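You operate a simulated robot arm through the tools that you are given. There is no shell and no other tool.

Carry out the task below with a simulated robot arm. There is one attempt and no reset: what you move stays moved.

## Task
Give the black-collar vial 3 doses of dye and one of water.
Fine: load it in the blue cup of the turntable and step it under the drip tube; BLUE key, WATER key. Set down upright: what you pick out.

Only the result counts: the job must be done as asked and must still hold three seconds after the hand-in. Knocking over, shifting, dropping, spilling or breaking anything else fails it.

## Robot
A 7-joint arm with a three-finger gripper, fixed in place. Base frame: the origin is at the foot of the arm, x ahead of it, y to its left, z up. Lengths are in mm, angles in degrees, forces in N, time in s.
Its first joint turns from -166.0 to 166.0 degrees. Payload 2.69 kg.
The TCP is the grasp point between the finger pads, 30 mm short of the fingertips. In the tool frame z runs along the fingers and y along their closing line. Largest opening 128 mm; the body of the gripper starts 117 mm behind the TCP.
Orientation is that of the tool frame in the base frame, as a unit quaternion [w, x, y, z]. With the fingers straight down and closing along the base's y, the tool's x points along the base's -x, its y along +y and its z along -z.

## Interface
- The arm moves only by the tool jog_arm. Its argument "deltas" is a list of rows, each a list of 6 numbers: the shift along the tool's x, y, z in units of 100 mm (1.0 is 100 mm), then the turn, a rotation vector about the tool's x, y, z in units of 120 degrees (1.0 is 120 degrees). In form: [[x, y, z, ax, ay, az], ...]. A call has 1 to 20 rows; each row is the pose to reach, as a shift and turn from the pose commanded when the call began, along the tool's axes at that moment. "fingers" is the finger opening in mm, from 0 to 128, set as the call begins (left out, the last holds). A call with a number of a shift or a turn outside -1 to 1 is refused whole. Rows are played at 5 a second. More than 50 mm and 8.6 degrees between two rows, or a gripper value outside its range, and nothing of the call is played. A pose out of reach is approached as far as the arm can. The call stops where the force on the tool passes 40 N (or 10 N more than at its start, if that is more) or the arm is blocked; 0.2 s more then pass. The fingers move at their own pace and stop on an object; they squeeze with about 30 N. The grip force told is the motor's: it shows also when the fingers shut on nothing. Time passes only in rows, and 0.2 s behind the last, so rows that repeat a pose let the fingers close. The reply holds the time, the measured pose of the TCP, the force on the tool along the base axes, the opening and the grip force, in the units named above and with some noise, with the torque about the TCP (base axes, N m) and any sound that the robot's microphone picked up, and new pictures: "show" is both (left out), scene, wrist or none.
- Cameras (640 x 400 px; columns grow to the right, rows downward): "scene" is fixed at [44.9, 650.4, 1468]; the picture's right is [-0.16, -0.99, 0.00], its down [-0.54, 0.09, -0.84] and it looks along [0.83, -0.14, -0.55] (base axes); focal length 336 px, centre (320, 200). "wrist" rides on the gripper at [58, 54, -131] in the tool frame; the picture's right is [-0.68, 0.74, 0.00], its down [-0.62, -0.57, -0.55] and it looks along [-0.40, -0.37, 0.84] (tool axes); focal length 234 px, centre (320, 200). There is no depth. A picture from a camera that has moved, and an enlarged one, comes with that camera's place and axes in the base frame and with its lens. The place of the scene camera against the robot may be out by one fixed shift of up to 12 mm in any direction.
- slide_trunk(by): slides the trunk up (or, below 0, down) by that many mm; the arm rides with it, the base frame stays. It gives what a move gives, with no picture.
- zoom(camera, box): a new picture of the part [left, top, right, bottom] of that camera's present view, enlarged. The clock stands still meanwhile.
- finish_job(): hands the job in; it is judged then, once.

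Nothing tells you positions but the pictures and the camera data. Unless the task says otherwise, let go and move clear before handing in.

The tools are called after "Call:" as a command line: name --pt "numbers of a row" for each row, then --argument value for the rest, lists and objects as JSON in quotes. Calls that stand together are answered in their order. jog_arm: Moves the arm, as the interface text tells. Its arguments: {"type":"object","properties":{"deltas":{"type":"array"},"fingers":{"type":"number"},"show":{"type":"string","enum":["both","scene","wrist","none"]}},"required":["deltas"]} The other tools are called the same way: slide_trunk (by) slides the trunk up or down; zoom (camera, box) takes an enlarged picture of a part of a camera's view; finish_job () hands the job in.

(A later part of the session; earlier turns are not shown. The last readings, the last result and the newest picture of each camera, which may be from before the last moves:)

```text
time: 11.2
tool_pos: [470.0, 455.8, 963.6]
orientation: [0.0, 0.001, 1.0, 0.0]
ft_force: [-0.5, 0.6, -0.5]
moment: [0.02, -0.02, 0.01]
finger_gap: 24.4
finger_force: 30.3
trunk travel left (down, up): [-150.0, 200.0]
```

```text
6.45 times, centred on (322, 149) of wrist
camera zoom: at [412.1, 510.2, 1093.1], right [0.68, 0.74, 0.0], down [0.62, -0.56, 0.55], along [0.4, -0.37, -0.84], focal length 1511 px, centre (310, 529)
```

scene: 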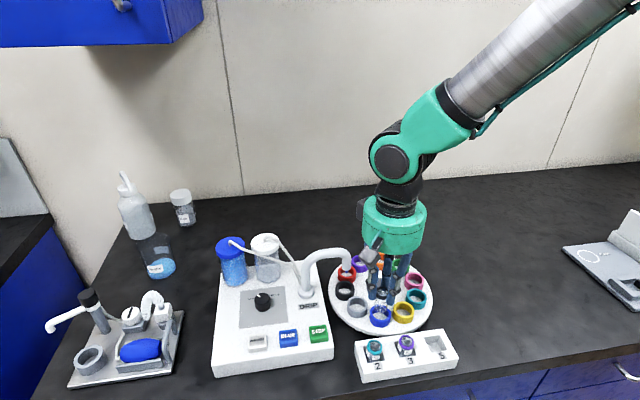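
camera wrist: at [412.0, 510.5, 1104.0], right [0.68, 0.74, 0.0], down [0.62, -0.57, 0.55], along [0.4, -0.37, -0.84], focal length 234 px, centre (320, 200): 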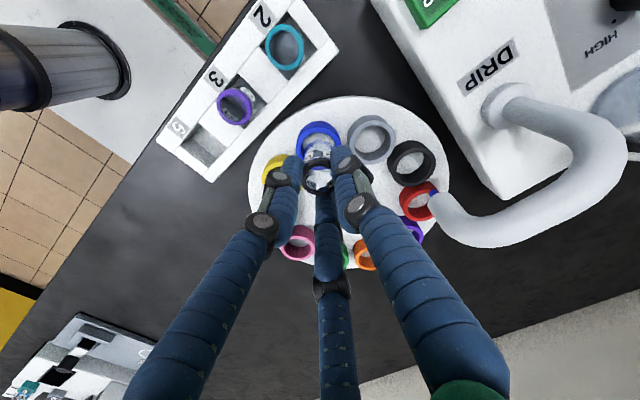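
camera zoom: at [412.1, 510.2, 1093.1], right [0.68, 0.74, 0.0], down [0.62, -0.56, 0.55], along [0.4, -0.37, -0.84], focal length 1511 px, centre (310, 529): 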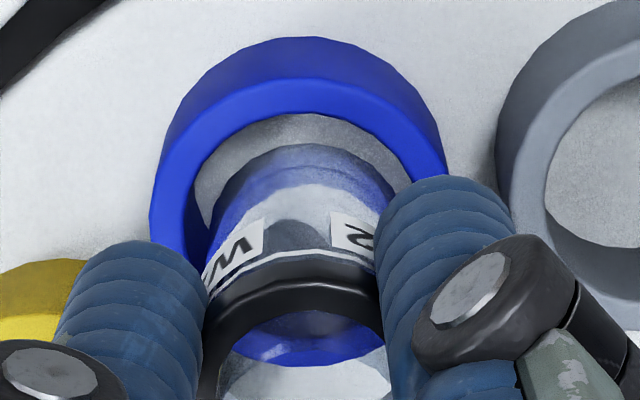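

It looks centred, with the base about 4–6 mm above the rim. I'll lower another 4 mm and watch the force.

Call:
jog_arm --pt "0.0 0 0.02 0 0 0" --pt "0.0 0 0.04 0 0 0" --pt "0.0 0 0.04 0 0 0" --pt "0.0 0 0.04 0 0 0" --fingers 10 --show "none"

Call:
zoom --camera "scene" --box '[365, 280, 405, 330]'

Call:
zoom --camera "wrist" --box '[298, 118, 345, 180]'

```text
time: 12.2
tool_pos: [470.5, 457.7, 959.5]
orientation: [0.0, 0.0, 1.0, 0.001]
ft_force: [-0.3, 0.8, 0.7]
moment: [0.02, 0.0, -0.01]
finger_gap: 24.8
finger_force: 29.2
trunk travel left (down, up): [-150.0, 200.0]
```

```text
8.00 times, centred on (385, 305) of scene
camera zoom: at [44.9, 650.4, 1468.0], right [-0.16, -0.99, 0.0], down [-0.54, 0.09, -0.84], along [0.83, -0.14, -0.55], focal length 2684 px, centre (-200, -640)
```

zoom: 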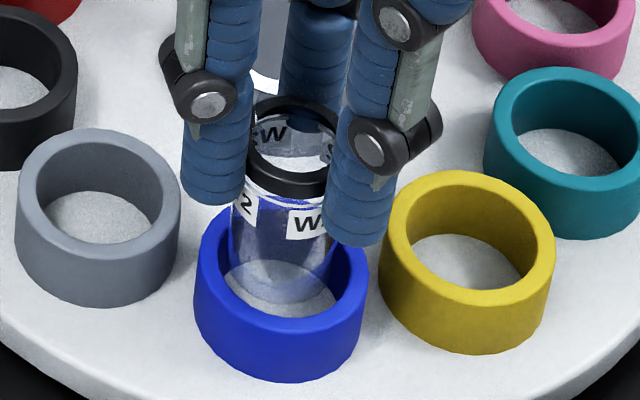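

```text
6.45 times, centred on (322, 149) of wrist
camera zoom: at [411.9, 510.5, 1089.2], right [0.68, 0.74, 0.0], down [0.62, -0.56, 0.55], along [0.4, -0.37, -0.84], focal length 1511 px, centre (310, 529)
```

zoom: 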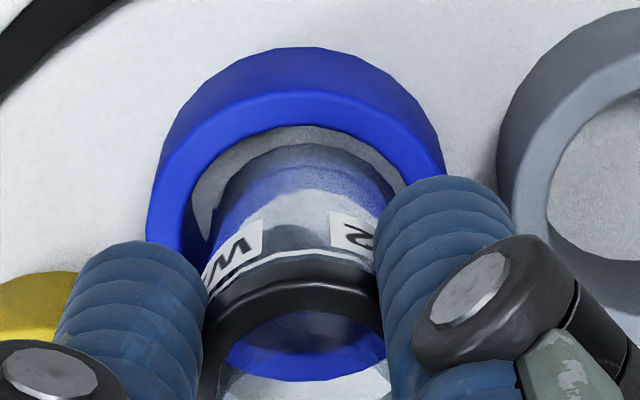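

It's lined up to about 1 mm, with no contact so far. I'll make a small correction of (-1, -0.3) mm and lower into the cup in small steps, watching the force.

Call:
jog_arm --pt "0.01 -0.003 0.01 0 0 0" --pt "0.01 -0.003 0.03 0 0 0" --pt "0.01 -0.003 0.05 0 0 0" --pt "0.01 -0.003 0.06 0 0 0" --pt "0.01 -0.003 0.06 0 0 0" --fingers 10 --show "none"

Call:
zoom --camera "scene" --box '[365, 280, 405, 330]'

Call:
zoom --camera "wrist" --box '[298, 118, 345, 180]'

```text
time: 13.4
tool_pos: [469.8, 456.8, 952.9]
orientation: [0.0, 0.0, 1.0, 0.0]
ft_force: [-0.5, 1.0, -0.2]
moment: [0.0, 0.02, 0.03]
finger_gap: 24.5
finger_force: 30.0
trunk travel left (down, up): [-150.0, 200.0]
```

```text
8.00 times, centred on (385, 305) of scene
camera zoom: at [44.9, 650.4, 1468.0], right [-0.16, -0.99, 0.0], down [-0.54, 0.09, -0.84], along [0.83, -0.14, -0.55], focal length 2684 px, centre (-200, -640)
```

zoom: 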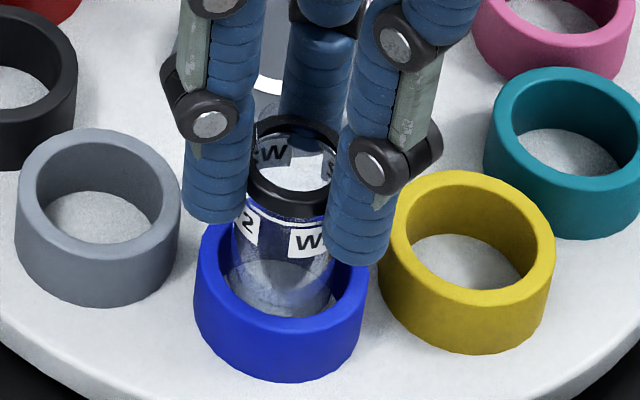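

```text
6.45 times, centred on (322, 149) of wrist
camera zoom: at [410.8, 510.0, 1083.6], right [0.68, 0.74, 0.0], down [0.62, -0.56, 0.55], along [0.4, -0.37, -0.84], focal length 1511 px, centre (310, 529)
```

zoom: 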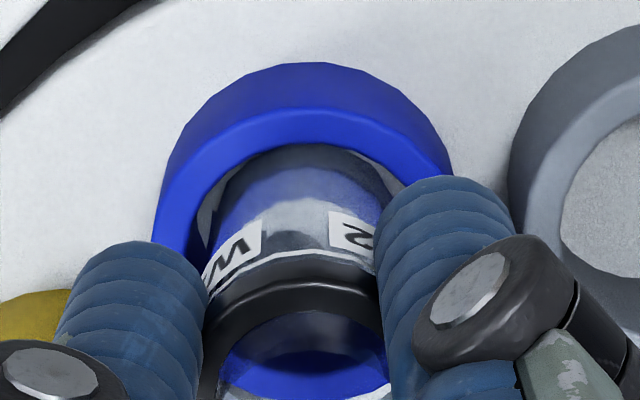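

There's still no contact force, and the base appears to be at the rim. I'll look very closely at the gaps before going further.

Call:
zoom --camera "wrist" --box '[308, 132, 336, 156]'

Call:
zoom --camera "scene" --box '[374, 300, 398, 324]'

```text
16.00 times, centred on (322, 144) of wrist
camera zoom: at [410.8, 510.0, 1083.6], right [0.68, 0.74, 0.0], down [0.62, -0.56, 0.55], along [0.4, -0.37, -0.84], focal length 3747 px, centre (288, 1096)
```

zoom: 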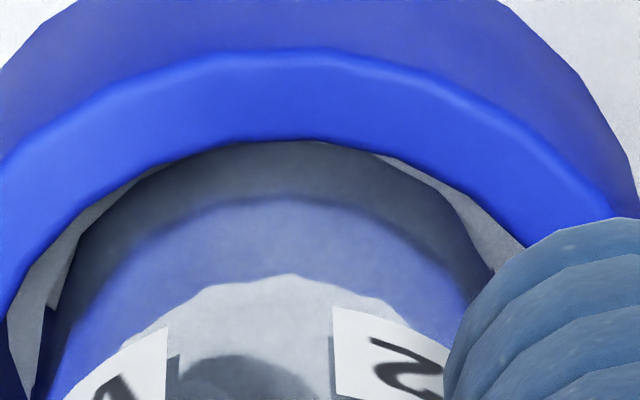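

```text
16.00 times, centred on (386, 312) of scene
camera zoom: at [44.9, 650.4, 1468.0], right [-0.16, -0.99, 0.0], down [-0.54, 0.09, -0.84], along [0.83, -0.14, -0.55], focal length 5368 px, centre (-736, -1592)
```

zoom: 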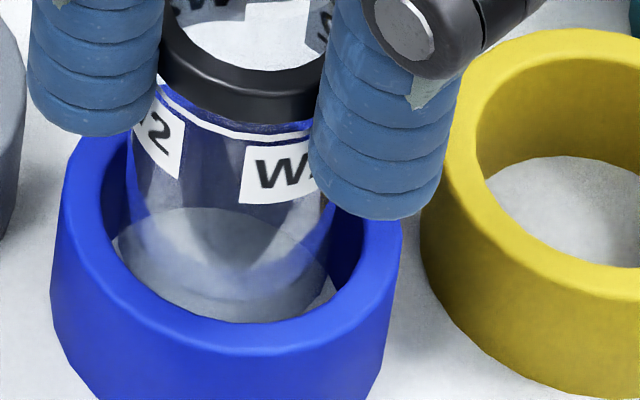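

The vial base is now inside the rim on all sides with no contact force. I'll keep lowering slowly and watch for floor contact.

Call:
jog_arm --pt "0 0 0.02 0 0 0" --pt "0 0 0.04 0 0 0" --pt "0 0 0.06 0 0 0" --pt "0 0 0.07 0 0 0" --pt "0 0 0.07 0 0 0" --fingers 10 --show "none"

Call:
zoom --camera "scene" --box '[370, 290, 402, 324]'

Call:
zoom --camera "wrist" --box '[298, 128, 345, 180]'

```text
time: 14.6
tool_pos: [469.5, 457.3, 946.8]
orientation: [0.0, -0.001, 1.0, 0.0]
ft_force: [0.8, 0.5, 0.5]
moment: [0.03, 0.01, 0.0]
finger_gap: 24.5
finger_force: 29.9
trunk travel left (down, up): [-150.0, 200.0]
```

```text
11.76 times, centred on (386, 307) of scene
camera zoom: at [44.9, 650.4, 1468.0], right [-0.16, -0.99, 0.0], down [-0.54, 0.09, -0.84], along [0.83, -0.14, -0.55], focal length 3947 px, centre (-456, -1059)
```

zoom: 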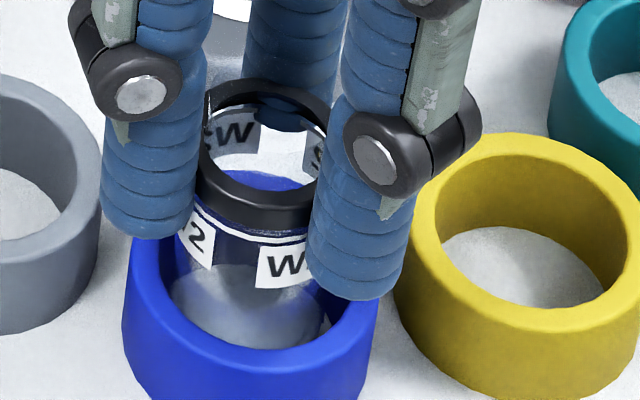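

```text
7.69 times, centred on (322, 154) of wrist
camera zoom: at [411.0, 510.3, 1076.6], right [0.68, 0.74, 0.0], down [0.62, -0.56, 0.55], along [0.4, -0.37, -0.84], focal length 1801 px, centre (308, 554)
```

zoom: 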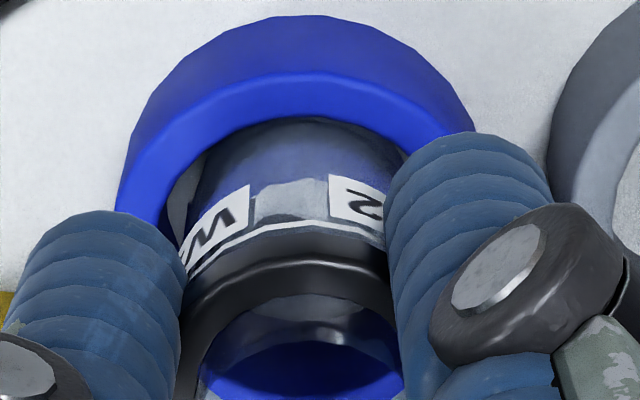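

It's still free, about 9–10 mm inside the cup. I'll keep going down in small increments.

Call:
jog_arm --pt "0 0 0.01 0 0 0" --pt "0 0 0.02 0 0 0" --pt "0 0 0.03 0 0 0" --pt "0 0 0.03 0 0 0" --fingers 10 --show "none"

```text
time: 15.6
tool_pos: [470.5, 457.5, 944.5]
orientation: [-0.001, 0.0, 1.0, 0.0]
ft_force: [0.1, -0.1, -0.3]
moment: [-0.02, -0.01, 0.01]
finger_gap: 24.7
finger_force: 30.4
trunk travel left (down, up): [-150.0, 200.0]
```

Call:
jog_arm --pt "0 0 0.01 0 0 0" --pt "0 0 0.02 0 0 0" --pt "0 0 0.02 0 0 0" --pt "0 0 0.02 0 0 0" --fingers 10 --show "none"

Call:
zoom --camera "scene" --box '[370, 290, 402, 324]'

Call:
zoom --camera "wrist" --box '[298, 128, 345, 180]'

```text
time: 16.6
tool_pos: [469.7, 456.6, 941.4]
orientation: [0.0, 0.0, 1.0, 0.0]
ft_force: [0.5, -0.4, 0.5]
moment: [0.03, 0.02, -0.03]
finger_gap: 24.5
finger_force: 29.8
trunk travel left (down, up): [-150.0, 200.0]
```

```text
11.76 times, centred on (386, 307) of scene
camera zoom: at [44.9, 650.4, 1468.0], right [-0.16, -0.99, 0.0], down [-0.54, 0.09, -0.84], along [0.83, -0.14, -0.55], focal length 3947 px, centre (-456, -1059)
```

zoom: 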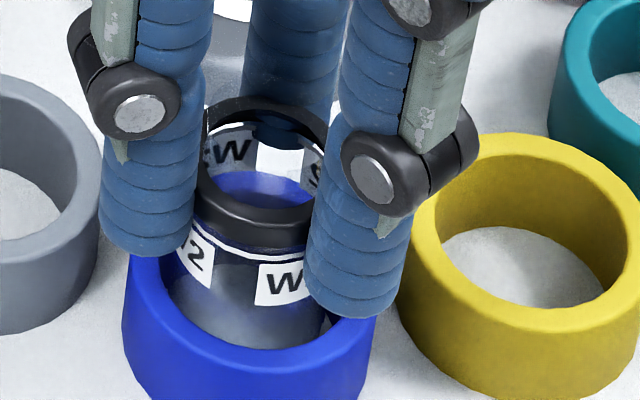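

```text
7.69 times, centred on (322, 154) of wrist
camera zoom: at [411.3, 510.0, 1071.7], right [0.68, 0.74, 0.0], down [0.62, -0.56, 0.55], along [0.4, -0.37, -0.84], focal length 1801 px, centre (308, 554)
```

zoom: 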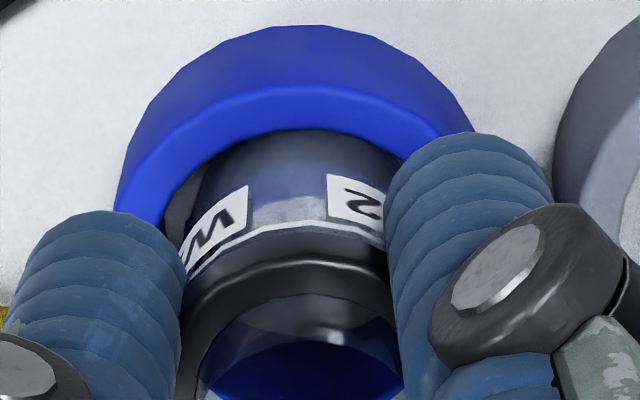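

Call:
jog_arm --pt "0 0 0.01 0 0 0" --pt "0 0 0.02 0 0 0" --pt "0 0 0.02 0 0 0" --pt "0 0 0.02 0 0 0" --fingers 10 --show "none"

```text
time: 17.6
tool_pos: [470.0, 456.5, 940.6]
orientation: [0.0, 0.0, 1.0, -0.001]
ft_force: [1.0, -0.5, -0.1]
moment: [-0.01, -0.01, 0.0]
finger_gap: 24.5
finger_force: 29.9
trunk travel left (down, up): [-150.0, 200.0]
```

Call:
jog_arm --pt "0 0 0.01 0 0 0" --pt "0 0 0.015 0 0 0" --pt "0 0 0.02 0 0 0" --pt "0 0 0.02 0 0 0" --fingers 10 --show "none"

Call:
zoom --camera "scene" --box '[370, 290, 402, 324]'

Call:
zoom --camera "wrist" --box '[298, 128, 345, 180]'

```text
time: 18.6
tool_pos: [469.4, 457.2, 938.6]
orientation: [0.001, -0.001, 1.0, 0.001]
ft_force: [0.6, -1.3, 14.5]
moment: [0.04, -0.07, 0.02]
finger_gap: 24.3
finger_force: 30.1
trunk travel left (down, up): [-150.0, 200.0]
```

```text
11.76 times, centred on (386, 307) of scene
camera zoom: at [44.9, 650.4, 1468.0], right [-0.16, -0.99, 0.0], down [-0.54, 0.09, -0.84], along [0.83, -0.14, -0.55], focal length 3947 px, centre (-456, -1059)
```

zoom: 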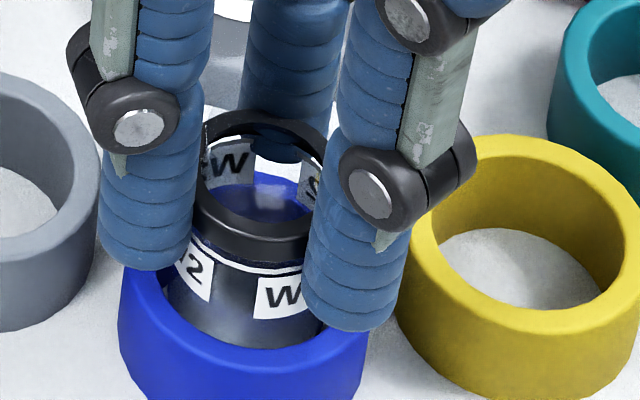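

```text
7.69 times, centred on (322, 154) of wrist
camera zoom: at [410.6, 509.9, 1068.8], right [0.68, 0.74, 0.0], down [0.62, -0.57, 0.55], along [0.41, -0.37, -0.84], focal length 1801 px, centre (308, 554)
```

zoom: 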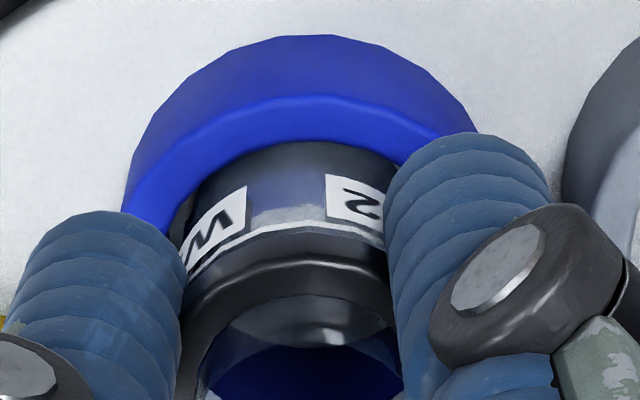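

It has touched something, with 14.5 N upward. Before releasing, I'll check whether that is the cup floor and whether anything shifted.

Call:
zoom --camera "scene" --box '[330, 240, 440, 345]'

Call:
zoom --camera "wrist" --box '[240, 90, 460, 270]'

Call:
zoom --camera "scene" --box '[365, 280, 405, 330]'

```text
3.81 times, centred on (385, 292) of scene
camera zoom: at [44.9, 650.4, 1468.0], right [-0.16, -0.99, 0.0], down [-0.54, 0.09, -0.84], along [0.83, -0.14, -0.55], focal length 1278 px, centre (72, -152)
```

zoom: 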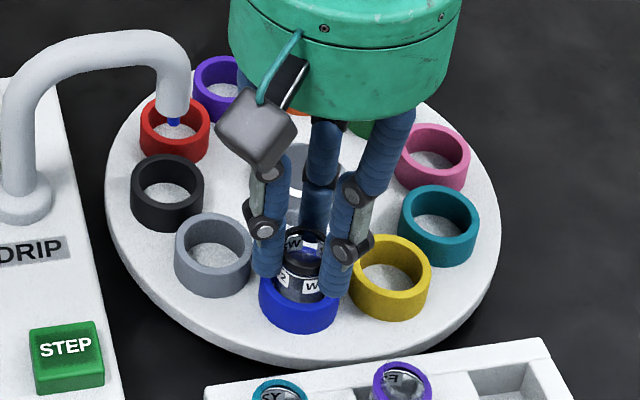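

```text
2.22 times, centred on (350, 180) of wrist
camera zoom: at [410.6, 509.9, 1068.8], right [0.68, 0.74, 0.0], down [0.62, -0.57, 0.55], along [0.41, -0.37, -0.84], focal length 520 px, centre (253, 244)
```

zoom: 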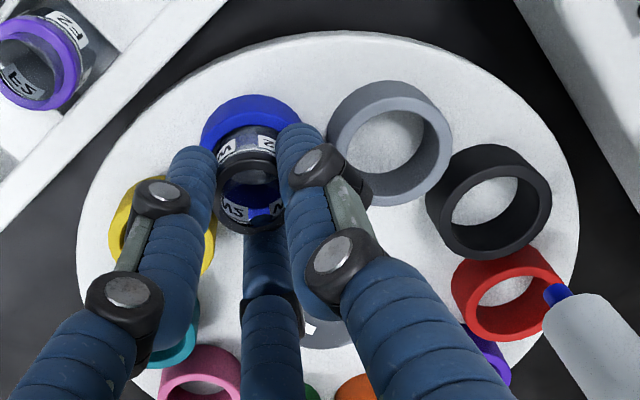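

```text
8.00 times, centred on (385, 305) of scene
camera zoom: at [44.9, 650.4, 1468.0], right [-0.16, -0.99, 0.0], down [-0.54, 0.09, -0.84], along [0.83, -0.14, -0.55], focal length 2684 px, centre (-200, -640)
```

zoom: 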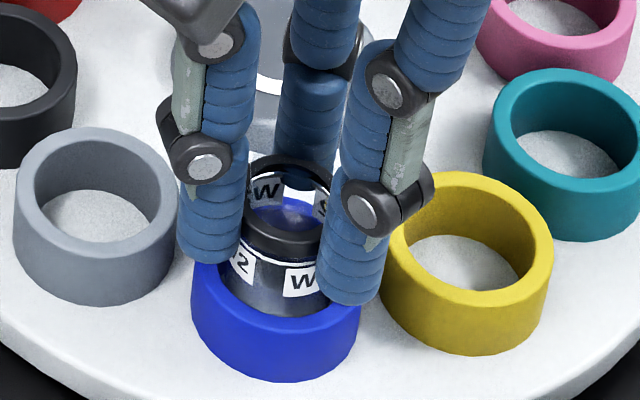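

The contact is the cup floor, but the table was nudged by roughly 1°. I'll ease up 2 mm to take off the load and see whether it settles.

Call:
jog_arm --pt "0 0 -0.01 0 0 0" --pt "0 0 -0.02 0 0 0" --pt "0 0 -0.02 0 0 0" --pt "0 0 -0.02 0 0 0" --fingers 10 --show "none"

Call:
zoom --camera "scene" --box '[365, 280, 405, 330]'

Call:
zoom --camera "wrist" --box '[240, 90, 460, 270]'

```text
time: 19.6
tool_pos: [468.7, 456.4, 939.0]
orientation: [0.0, 0.0, 1.0, -0.001]
ft_force: [0.3, 0.0, 0.8]
moment: [-0.04, 0.0, 0.01]
finger_gap: 24.4
finger_force: 29.6
trunk travel left (down, up): [-150.0, 200.0]
```

```text
8.00 times, centred on (385, 305) of scene
camera zoom: at [44.9, 650.4, 1468.0], right [-0.16, -0.99, 0.0], down [-0.54, 0.09, -0.84], along [0.83, -0.14, -0.55], focal length 2684 px, centre (-200, -640)
```

zoom: 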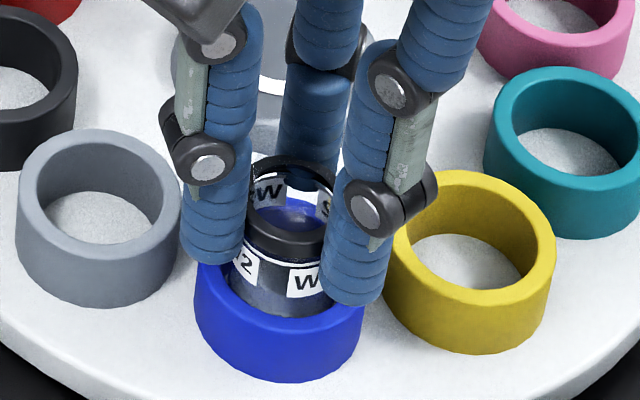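

```text
2.22 times, centred on (350, 180) of wrist
camera zoom: at [410.4, 509.7, 1069.1], right [0.68, 0.74, 0.0], down [0.62, -0.56, 0.55], along [0.4, -0.37, -0.84], focal length 520 px, centre (253, 244)
```

zoom: 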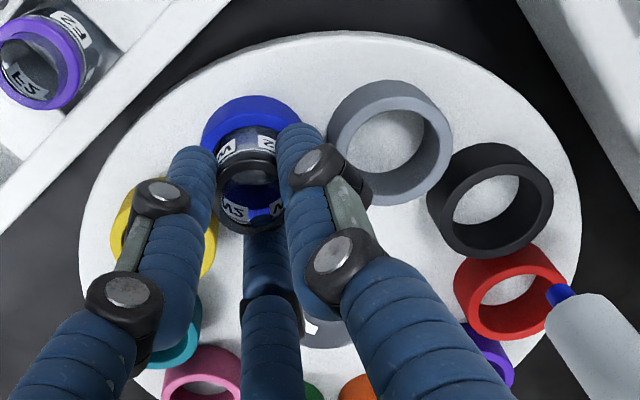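

The table sprang back and the contact force is gone, so the vial is resting on or just above the cup floor. I'll open the fingers slightly to release it.

Call:
jog_arm --pt "0 0 0 0 0 0" --pt "0 0 0 0 0 0" --fingers 36

Call:
zoom --camera "scene" --box '[365, 280, 405, 330]'

Call:
zoom --camera "wrist" --box '[280, 110, 370, 210]'

```text
time: 20.2
tool_pos: [468.9, 455.9, 939.9]
orientation: [0.0, -0.001, 1.0, 0.0]
ft_force: [0.3, -1.3, -0.2]
moment: [-0.03, -0.01, -0.01]
finger_gap: 36.0
finger_force: 0.1
trunk travel left (down, up): [-150.0, 200.0]
camera wrist: at [410.6, 509.9, 1069.7], right [0.68, 0.74, 0.0], down [0.62, -0.56, 0.55], along [0.4, -0.37, -0.84], focal length 234 px, centre (320, 200)
```

scene: 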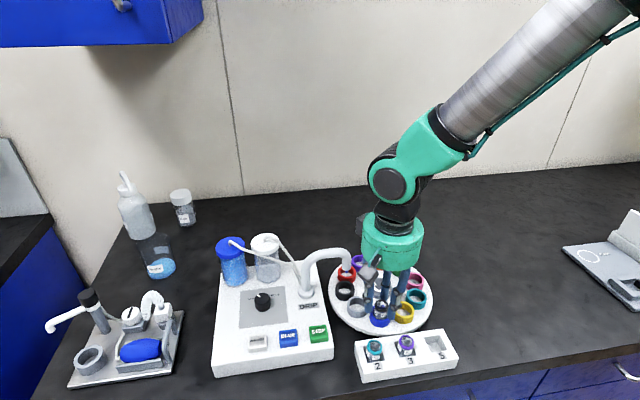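
wrist: 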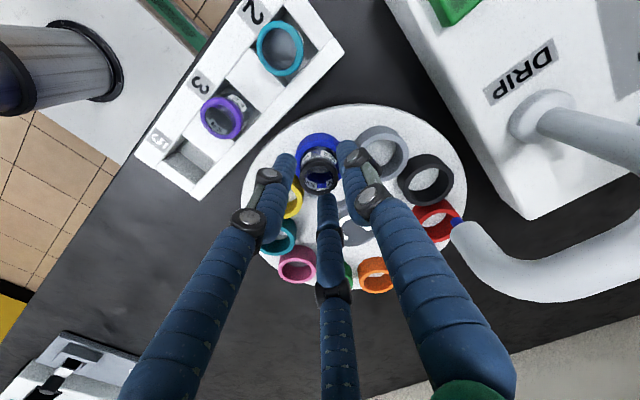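

```text
8.00 times, centred on (385, 305) of scene
camera zoom: at [44.9, 650.4, 1468.0], right [-0.16, -0.99, 0.0], down [-0.54, 0.09, -0.84], along [0.83, -0.14, -0.55], focal length 2684 px, centre (-200, -640)
```

zoom: 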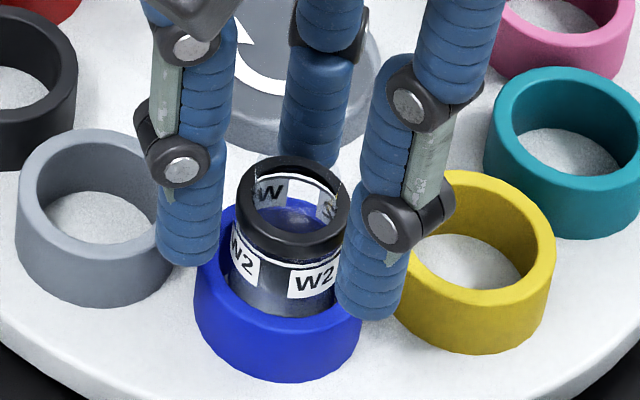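

```text
4.00 times, centred on (325, 160) of wrist
camera zoom: at [410.6, 509.9, 1069.7], right [0.68, 0.74, 0.0], down [0.62, -0.56, 0.55], along [0.4, -0.37, -0.84], focal length 937 px, centre (300, 360)
```

zoom: 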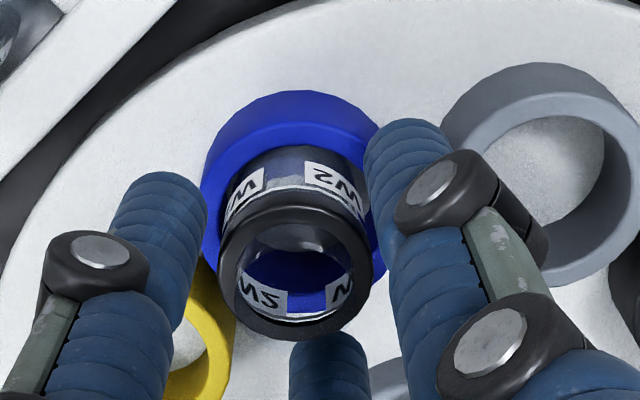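

The vial is released, upright in the blue cup with all fingers clear. I'll raise straight up.

Call:
jog_arm --pt "0 0 -0.1 0 0 0" --pt "0 0 -0.25 0 0 0" --pt "0 0 -0.5 0 0 0" --pt "0 0 -0.8 0 0 0" --pt "0 0 -1.0 0 0 0" --pt "0 0 -1.0 0 0 0" --fingers 36

Call:
zoom --camera "scene" --box '[330, 240, 440, 345]'

Call:
zoom --camera "wrist" --box '[340, 0, 640, 200]'

```text
time: 21.6
tool_pos: [471.5, 456.1, 1040.5]
orientation: [0.0, 0.0, 1.0, 0.0]
ft_force: [-0.8, 0.4, 0.6]
moment: [0.03, -0.03, -0.02]
finger_gap: 36.0
finger_force: 0.1
trunk travel left (down, up): [-150.0, 200.0]
camera wrist: at [412.4, 508.9, 1170.8], right [0.68, 0.74, 0.0], down [0.62, -0.56, 0.55], along [0.4, -0.37, -0.84], focal length 234 px, centre (320, 200)
```

scene: 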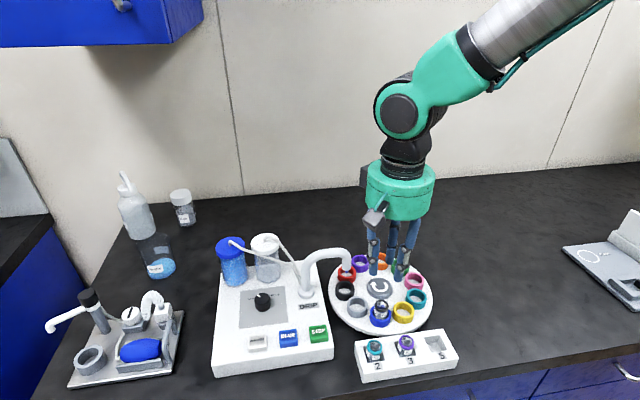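
wrist: 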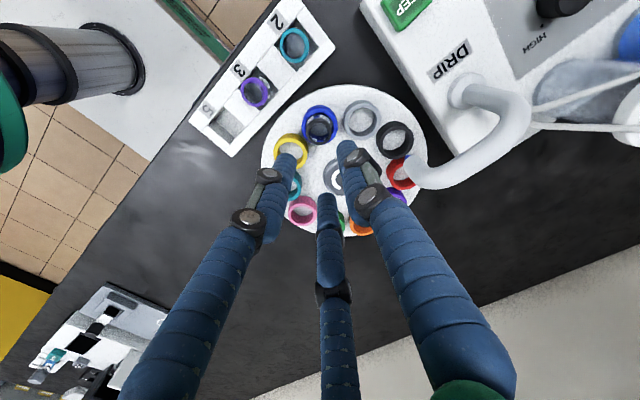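

```text
3.81 times, centred on (385, 292) of scene
camera zoom: at [44.9, 650.4, 1468.0], right [-0.16, -0.99, 0.0], down [-0.54, 0.09, -0.84], along [0.83, -0.14, -0.55], focal length 1278 px, centre (72, -152)
```

zoom: 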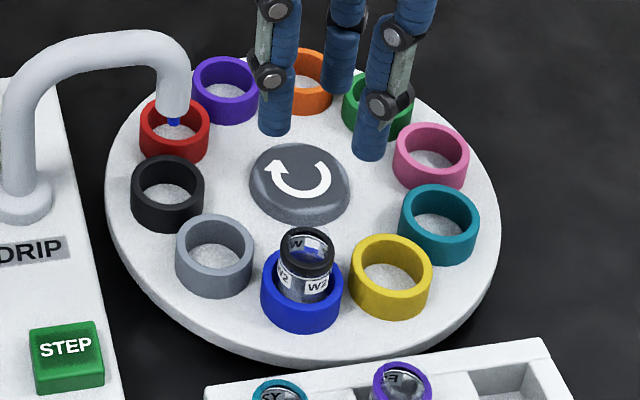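

```text
2.00 times, centred on (490, 100) of wrist
camera zoom: at [412.4, 508.9, 1170.8], right [0.68, 0.74, 0.0], down [0.62, -0.56, 0.55], along [0.4, -0.37, -0.84], focal length 468 px, centre (-20, 400)
```

zoom: 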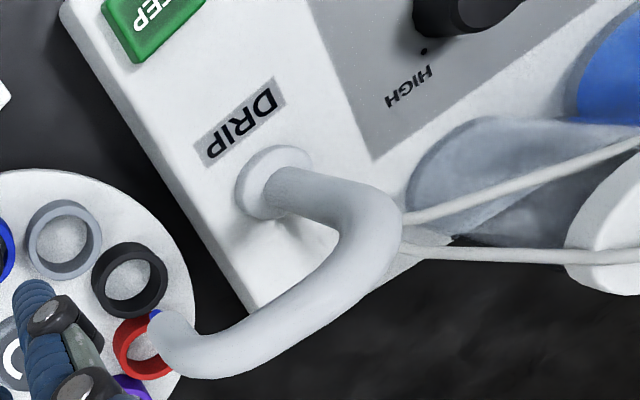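

The black-collar vial now stands upright in the blue cup. The keys come out at x ≈ 435 with y ≈ 592 (STEP), 646 (BLUE) and 702 (WATER), tops near z 914. I'll close the fingers and move above STEP.

Call:
jog_arm --pt "0.12 0.32 0 0 0 0" --pt "0.24 0.64 0 0 0 0" --pt "0.35 0.96 0 0 0 0" --pt "0.35 0.96 0 0 0 0" --fingers 0 --show "none"

Call:
jog_arm --pt "0 0.2 0 0 0 0" --pt "0 0.38 0 0 0 0" --pt "0 0.38 0 0 0 0" --pt "0 0.38 0 0 0 0" --fingers 0

Call:
zoom --camera "wrist" --box '[240, 60, 480, 220]'

Call:
zoom --camera "scene" --box '[220, 200, 380, 380]'

```text
time: 22.6
tool_pos: [434.9, 553.0, 1038.8]
orientation: [0.0, 0.0, 1.0, 0.0]
ft_force: [0.3, -0.3, -0.4]
moment: [-0.03, 0.0, -0.07]
finger_gap: 2.3
finger_force: 29.7
trunk travel left (down, up): [-150.0, 200.0]
```

```text
time: 23.6
tool_pos: [434.3, 589.3, 1038.8]
orientation: [0.0, 0.0, 1.0, 0.0]
ft_force: [-0.6, 0.0, -0.2]
moment: [0.01, 0.02, 0.04]
finger_gap: 1.7
finger_force: 30.2
trunk travel left (down, up): [-150.0, 200.0]
camera wrist: at [376.0, 643.2, 1168.2], right [0.68, 0.74, 0.0], down [0.62, -0.57, 0.55], along [0.4, -0.37, -0.84], focal length 234 px, centre (320, 200)
```

scene: 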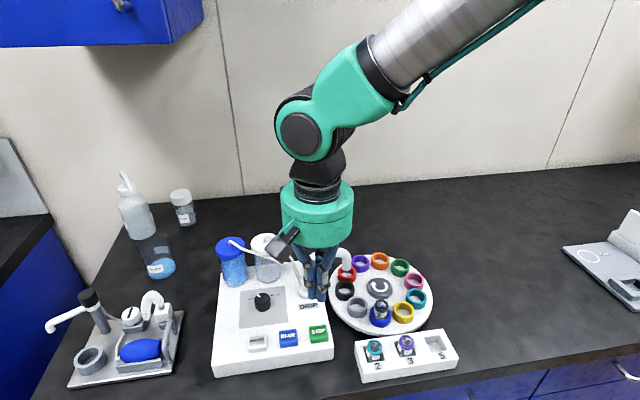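
wrist: 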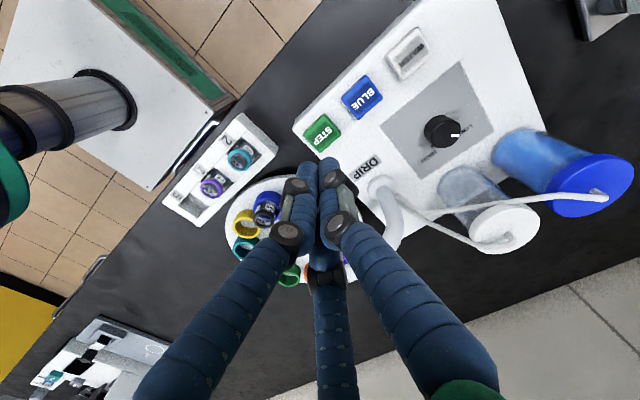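

```text
2.50 times, centred on (360, 140) of wrist
camera zoom: at [376.0, 643.2, 1168.2], right [0.68, 0.74, 0.0], down [0.62, -0.57, 0.55], along [0.4, -0.37, -0.84], focal length 585 px, centre (220, 350)
```

zoom: 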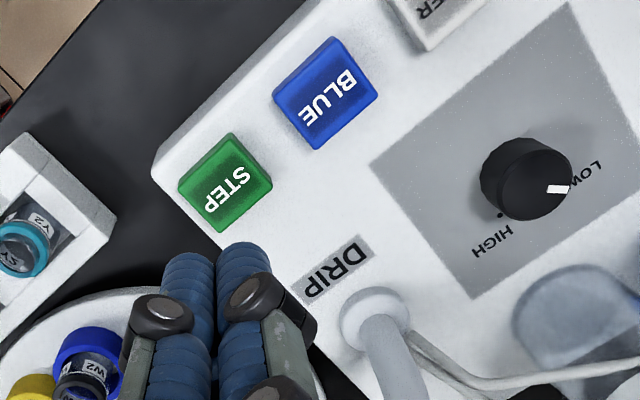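

```text
2.22 times, centred on (300, 290) of scene
camera zoom: at [44.9, 650.4, 1468.0], right [-0.16, -0.99, 0.0], down [-0.54, 0.09, -0.84], along [0.83, -0.14, -0.55], focal length 746 px, centre (364, 0)
```

zoom: 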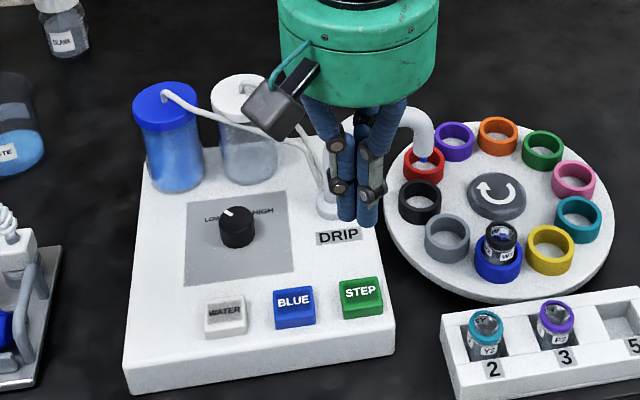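

STEP is about (+2, +2.5) mm from the current aim. I'll correct and lower to just above the key.

Call:
jog_arm --pt "-0.02 0.025 0.2 0 0 0" --pt "-0.02 0.025 0.45 0 0 0" --pt "-0.02 0.025 0.7 0 0 0" --pt "-0.02 0.025 0.84 0 0 0" --pt "-0.02 0.025 0.84 0 0 0" --fingers 0

Call:
zoom --camera "wrist" --box '[260, 100, 400, 220]'

Call:
zoom --camera "scene" --box '[260, 250, 360, 350]'

```text
time: 24.8
tool_pos: [436.5, 592.9, 954.9]
orientation: [0.0, 0.001, 1.0, 0.0]
ft_force: [-0.5, -1.4, 0.1]
moment: [-0.03, 0.0, -0.02]
finger_gap: 2.1
finger_force: 30.1
trunk travel left (down, up): [-150.0, 200.0]
camera wrist: at [378.0, 646.2, 1085.9], right [0.68, 0.74, 0.0], down [0.62, -0.57, 0.55], along [0.4, -0.37, -0.84], focal length 234 px, centre (320, 200)
```

scene: 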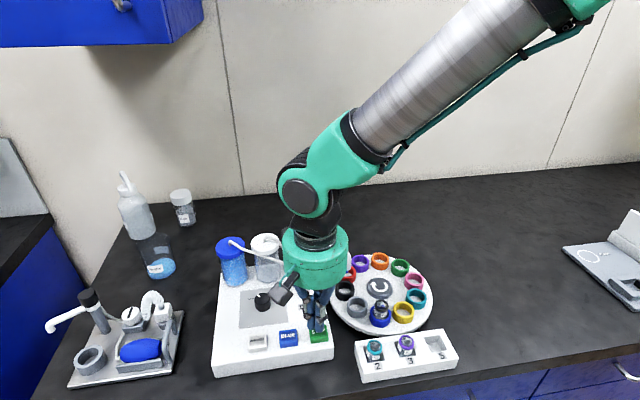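
wrist: 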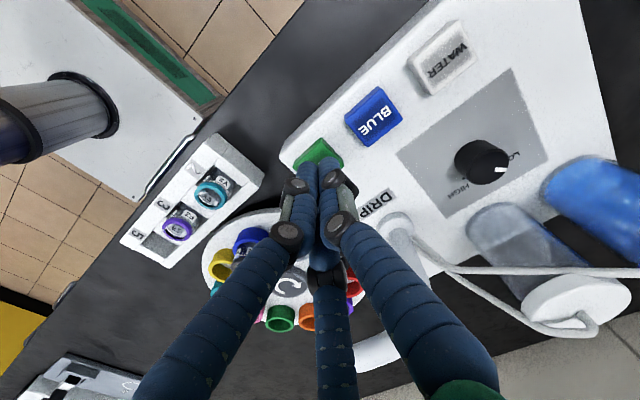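

```text
3.33 times, centred on (330, 160) of wrist
camera zoom: at [378.0, 646.2, 1085.9], right [0.68, 0.74, 0.0], down [0.62, -0.57, 0.55], along [0.4, -0.37, -0.84], focal length 781 px, centre (287, 333)
```

zoom: 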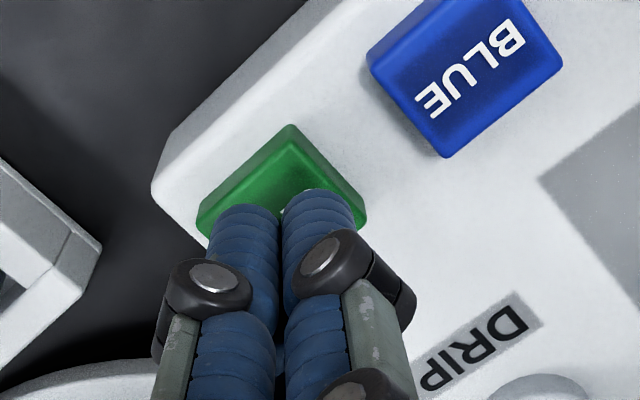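

```text
4.00 times, centred on (310, 300) of scene
camera zoom: at [44.9, 650.4, 1468.0], right [-0.16, -0.99, 0.0], down [-0.54, 0.09, -0.84], along [0.83, -0.14, -0.55], focal length 1342 px, centre (360, -200)
```

zoom: 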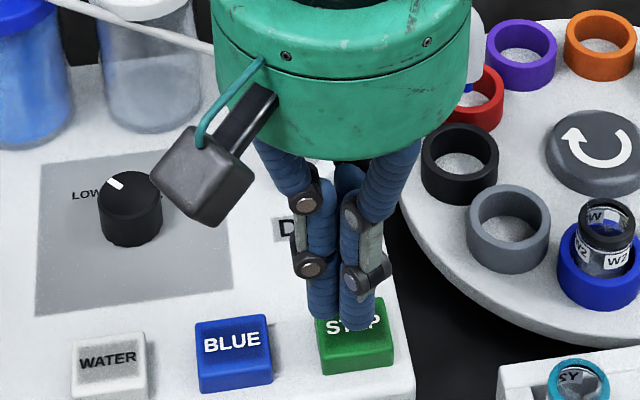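

The closed fingertips are right over STEP. I'll press down slowly and watch the force and the microphone.

Call:
jog_arm --pt "0 0 0.03 0 0 0" --pt "0 0 0.06 0 0 0" --pt "0 0 0.08 0 0 0" --pt "0 0 0.08 0 0 0" --fingers 0 --show "none"

```text
time: 25.8
tool_pos: [437.5, 593.4, 948.1]
orientation: [0.0, 0.0, 1.0, 0.001]
ft_force: [0.6, 0.5, -0.1]
moment: [0.0, -0.01, 0.01]
finger_gap: 2.3
finger_force: 30.2
trunk travel left (down, up): [-150.0, 200.0]
```

Call:
jog_arm --pt "0 0 0.01 0 0 0" --pt "0 0 0.02 0 0 0" --pt "0 0 0.03 0 0 0" --pt "0 0 0.03 0 0 0" --fingers 0 --show "scene"

```text
time: 26.8
tool_pos: [435.8, 592.7, 944.0]
orientation: [0.0, 0.0, 1.0, 0.0]
ft_force: [0.1, 0.1, 0.3]
moment: [0.0, -0.02, -0.02]
finger_gap: 2.2
finger_force: 29.6
trunk travel left (down, up): [-150.0, 200.0]
```

scene: 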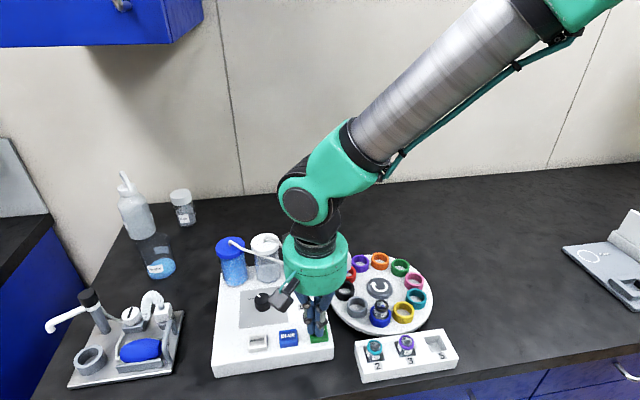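

Call:
jog_arm --pt "0 0 0.01 0 0 0" --pt "0 0 0.02 0 0 0" --pt "0 0 0.03 0 0 0" --pt "0 0 0.03 0 0 0" --fingers 0 --show "none"

Call:
zoom --camera "scene" --box '[260, 250, 360, 350]'

Call:
zoom --camera "wrist" --box '[260, 100, 400, 220]'

```text
time: 27.8
tool_pos: [436.1, 592.6, 941.5]
orientation: [-0.001, 0.001, 1.0, 0.0]
ft_force: [-0.2, 0.2, 0.1]
moment: [0.02, -0.02, -0.04]
finger_gap: 1.9
finger_force: 29.7
trunk travel left (down, up): [-150.0, 200.0]
```

```text
4.00 times, centred on (310, 300) of scene
camera zoom: at [44.9, 650.4, 1468.0], right [-0.16, -0.99, 0.0], down [-0.54, 0.09, -0.84], along [0.83, -0.14, -0.55], focal length 1342 px, centre (360, -200)
```

zoom: 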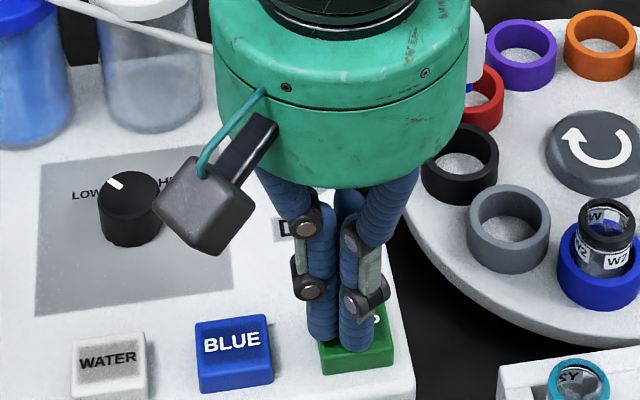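

```text
3.33 times, centred on (330, 160) of wrist
camera zoom: at [377.6, 646.6, 1071.2], right [0.68, 0.74, 0.0], down [0.62, -0.56, 0.55], along [0.4, -0.37, -0.84], focal length 781 px, centre (287, 333)
```

zoom: 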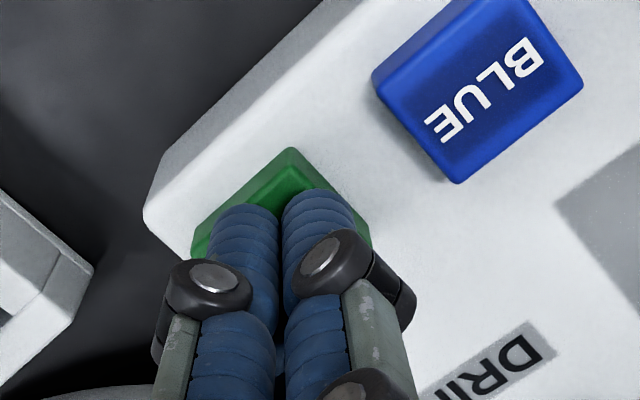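

Call:
jog_arm --pt "-0.01 0 0.01 0 0 0" --pt "-0.02 0 0.02 0 0 0" --pt "-0.02 0 0.02 0 0 0" --fingers 0 --show "none"

```text
time: 28.6
tool_pos: [438.0, 592.9, 938.4]
orientation: [0.001, 0.0, 1.0, 0.0]
ft_force: [1.0, 0.6, 0.3]
moment: [-0.03, 0.0, 0.02]
finger_gap: 2.3
finger_force: 29.4
trunk travel left (down, up): [-150.0, 200.0]
```

Call:
jog_arm --pt "0 0 0.01 0 0 0" --pt "0 0 0.02 0 0 0" --pt "0 0 0.02 0 0 0" --fingers 0 --show "none"

Call:
zoom --camera "scene" --box '[280, 290, 345, 355]'

```text
time: 29.4
tool_pos: [437.3, 592.9, 936.7]
orientation: [0.0, 0.0, 1.0, 0.0]
ft_force: [0.0, -1.1, -0.7]
moment: [0.0, -0.03, 0.03]
finger_gap: 2.0
finger_force: 30.0
trunk travel left (down, up): [-150.0, 200.0]
```

```text
6.15 times, centred on (312, 322) of scene
camera zoom: at [44.9, 650.4, 1468.0], right [-0.16, -0.99, 0.0], down [-0.54, 0.09, -0.84], along [0.83, -0.14, -0.55], focal length 2065 px, centre (366, -554)
```

zoom: 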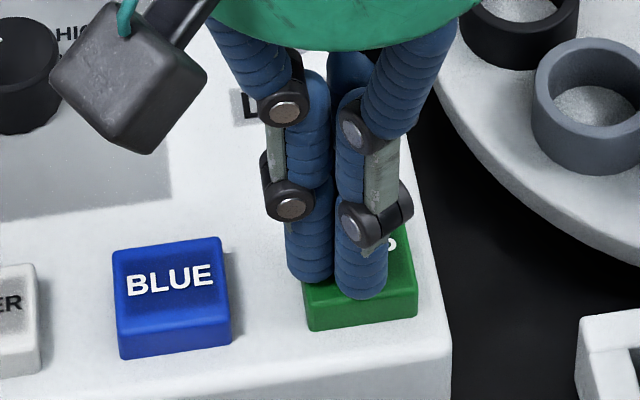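

There's no contact yet, and the scene view shows the closed fingertips about 5 mm off centre toward the near-left edge of the key. I'll raise a little, shift (+5, -5) mm and press again.

Call:
jog_arm --pt "0 0 -0.08 0 0 0" --pt "-0.05 -0.05 -0.08 0 0 0" --pt "-0.05 -0.05 -0.08 0 0 0" --pt "-0.05 -0.05 -0.04 0 0 0" --pt "-0.05 -0.05 -0.02 0 0 0" --pt "-0.05 -0.05 0 0 0 0" --pt "-0.05 -0.05 0 0 0 0" --fingers 0 --show "none"

Call:
zoom --camera "scene" --box '[280, 290, 345, 355]'

Call:
zoom --camera "wrist" --box '[260, 100, 400, 220]'

```text
time: 31.0
tool_pos: [443.9, 589.2, 937.6]
orientation: [0.0, 0.0, 1.0, -0.001]
ft_force: [-0.9, 0.2, -0.7]
moment: [0.01, 0.02, 0.01]
finger_gap: 2.4
finger_force: 30.1
trunk travel left (down, up): [-150.0, 200.0]
```

```text
6.15 times, centred on (312, 322) of scene
camera zoom: at [44.9, 650.4, 1468.0], right [-0.16, -0.99, 0.0], down [-0.54, 0.09, -0.84], along [0.83, -0.14, -0.55], focal length 2065 px, centre (366, -554)
```

zoom: 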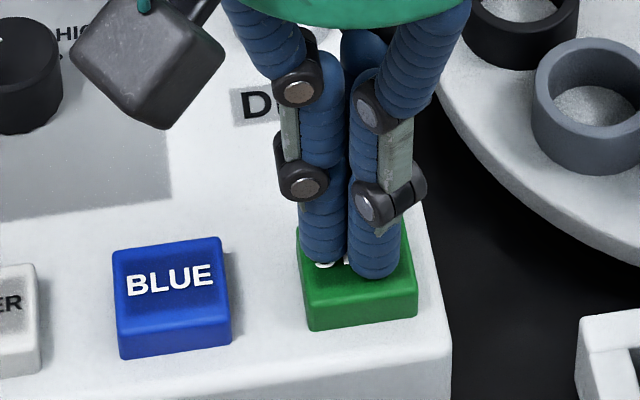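

```text
3.33 times, centred on (330, 160) of wrist
camera zoom: at [384.8, 641.3, 1067.6], right [0.68, 0.74, 0.0], down [0.62, -0.56, 0.55], along [0.4, -0.37, -0.84], focal length 781 px, centre (287, 333)
```

zoom: 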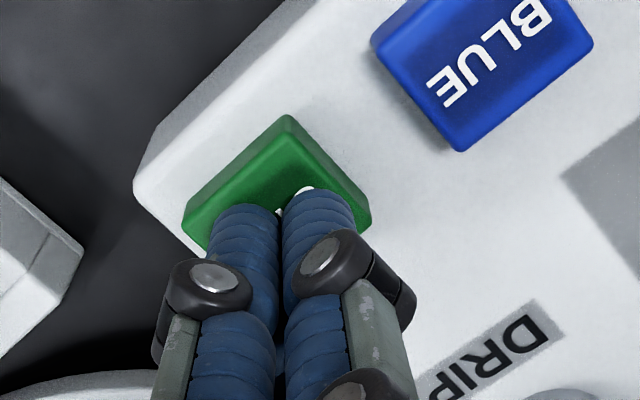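

Call:
zoom --camera "scene" --box '[304, 318, 336, 342]'

Call:
zoom --camera "wrist" --box '[292, 130, 348, 180]'

```text
16.00 times, centred on (320, 330) of scene
camera zoom: at [44.9, 650.4, 1468.0], right [-0.16, -0.99, 0.0], down [-0.54, 0.09, -0.84], along [0.83, -0.14, -0.55], focal length 5368 px, centre (320, -1880)
```

zoom: 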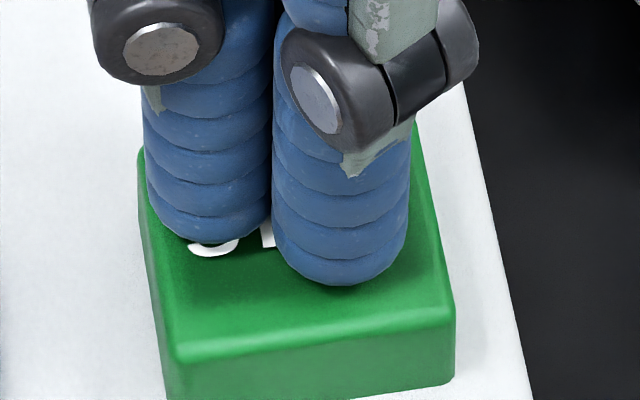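

```text
8.00 times, centred on (320, 155) of wrist
camera zoom: at [384.8, 641.3, 1067.6], right [0.68, 0.74, 0.0], down [0.62, -0.56, 0.55], along [0.4, -0.37, -0.84], focal length 1873 px, centre (320, 560)
```

zoom: 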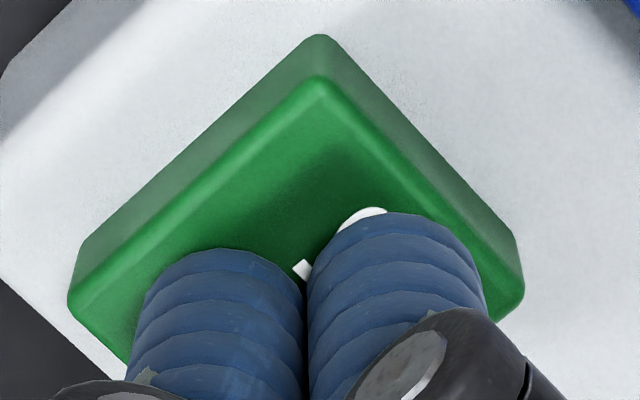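

The fingertips are well centred over STEP now. I'll continue pressing down slowly.

Call:
jog_arm --pt "0 0 0.01 0 0 0" --pt "0 0 0.02 0 0 0" --pt "0 0 0.03 0 0 0" --pt "0 0 0.03 0 0 0" --fingers 0 --show "none"

```text
time: 32.0
tool_pos: [443.1, 587.1, 934.3]
orientation: [0.0, 0.0, 1.0, 0.001]
ft_force: [-0.3, 0.3, 0.0]
moment: [0.0, 0.02, 0.02]
finger_gap: 6.1
finger_force: 31.6
trunk travel left (down, up): [-150.0, 200.0]
```

Call:
zoom --camera "scene" --box '[300, 310, 340, 345]'

Call:
zoom --camera "wrist" --box '[285, 120, 355, 185]'

```text
11.43 times, centred on (320, 328) of scene
camera zoom: at [44.9, 650.4, 1468.0], right [-0.16, -0.99, 0.0], down [-0.54, 0.09, -0.84], along [0.83, -0.14, -0.55], focal length 3834 px, centre (320, -1257)
```

zoom: 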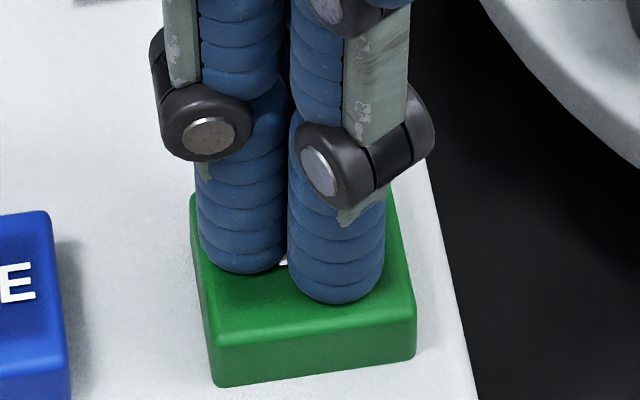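

```text
6.15 times, centred on (320, 152) of wrist
camera zoom: at [384.6, 641.1, 1064.0], right [0.68, 0.74, 0.0], down [0.62, -0.57, 0.55], along [0.4, -0.37, -0.84], focal length 1441 px, centre (320, 492)
```

zoom: 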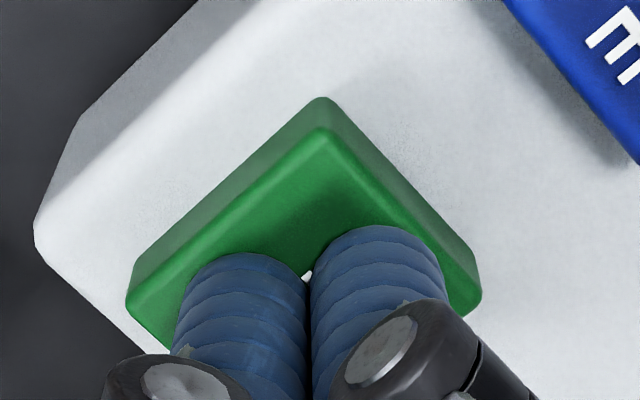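

Call:
jog_arm --pt "0 0 0.005 0 0 0" --pt "0 0 0.01 0 0 0" --pt "0 0 0.015 0 0 0" --pt "0 0 0.015 0 0 0" --fingers 0 --show "none"

```text
time: 33.0
tool_pos: [443.8, 589.2, 933.5]
orientation: [0.0, 0.0, 1.0, -0.001]
ft_force: [0.4, 0.1, 1.7]
moment: [-0.02, 0.02, 0.02]
finger_gap: 6.0
finger_force: 30.9
trunk travel left (down, up): [-150.0, 200.0]
```

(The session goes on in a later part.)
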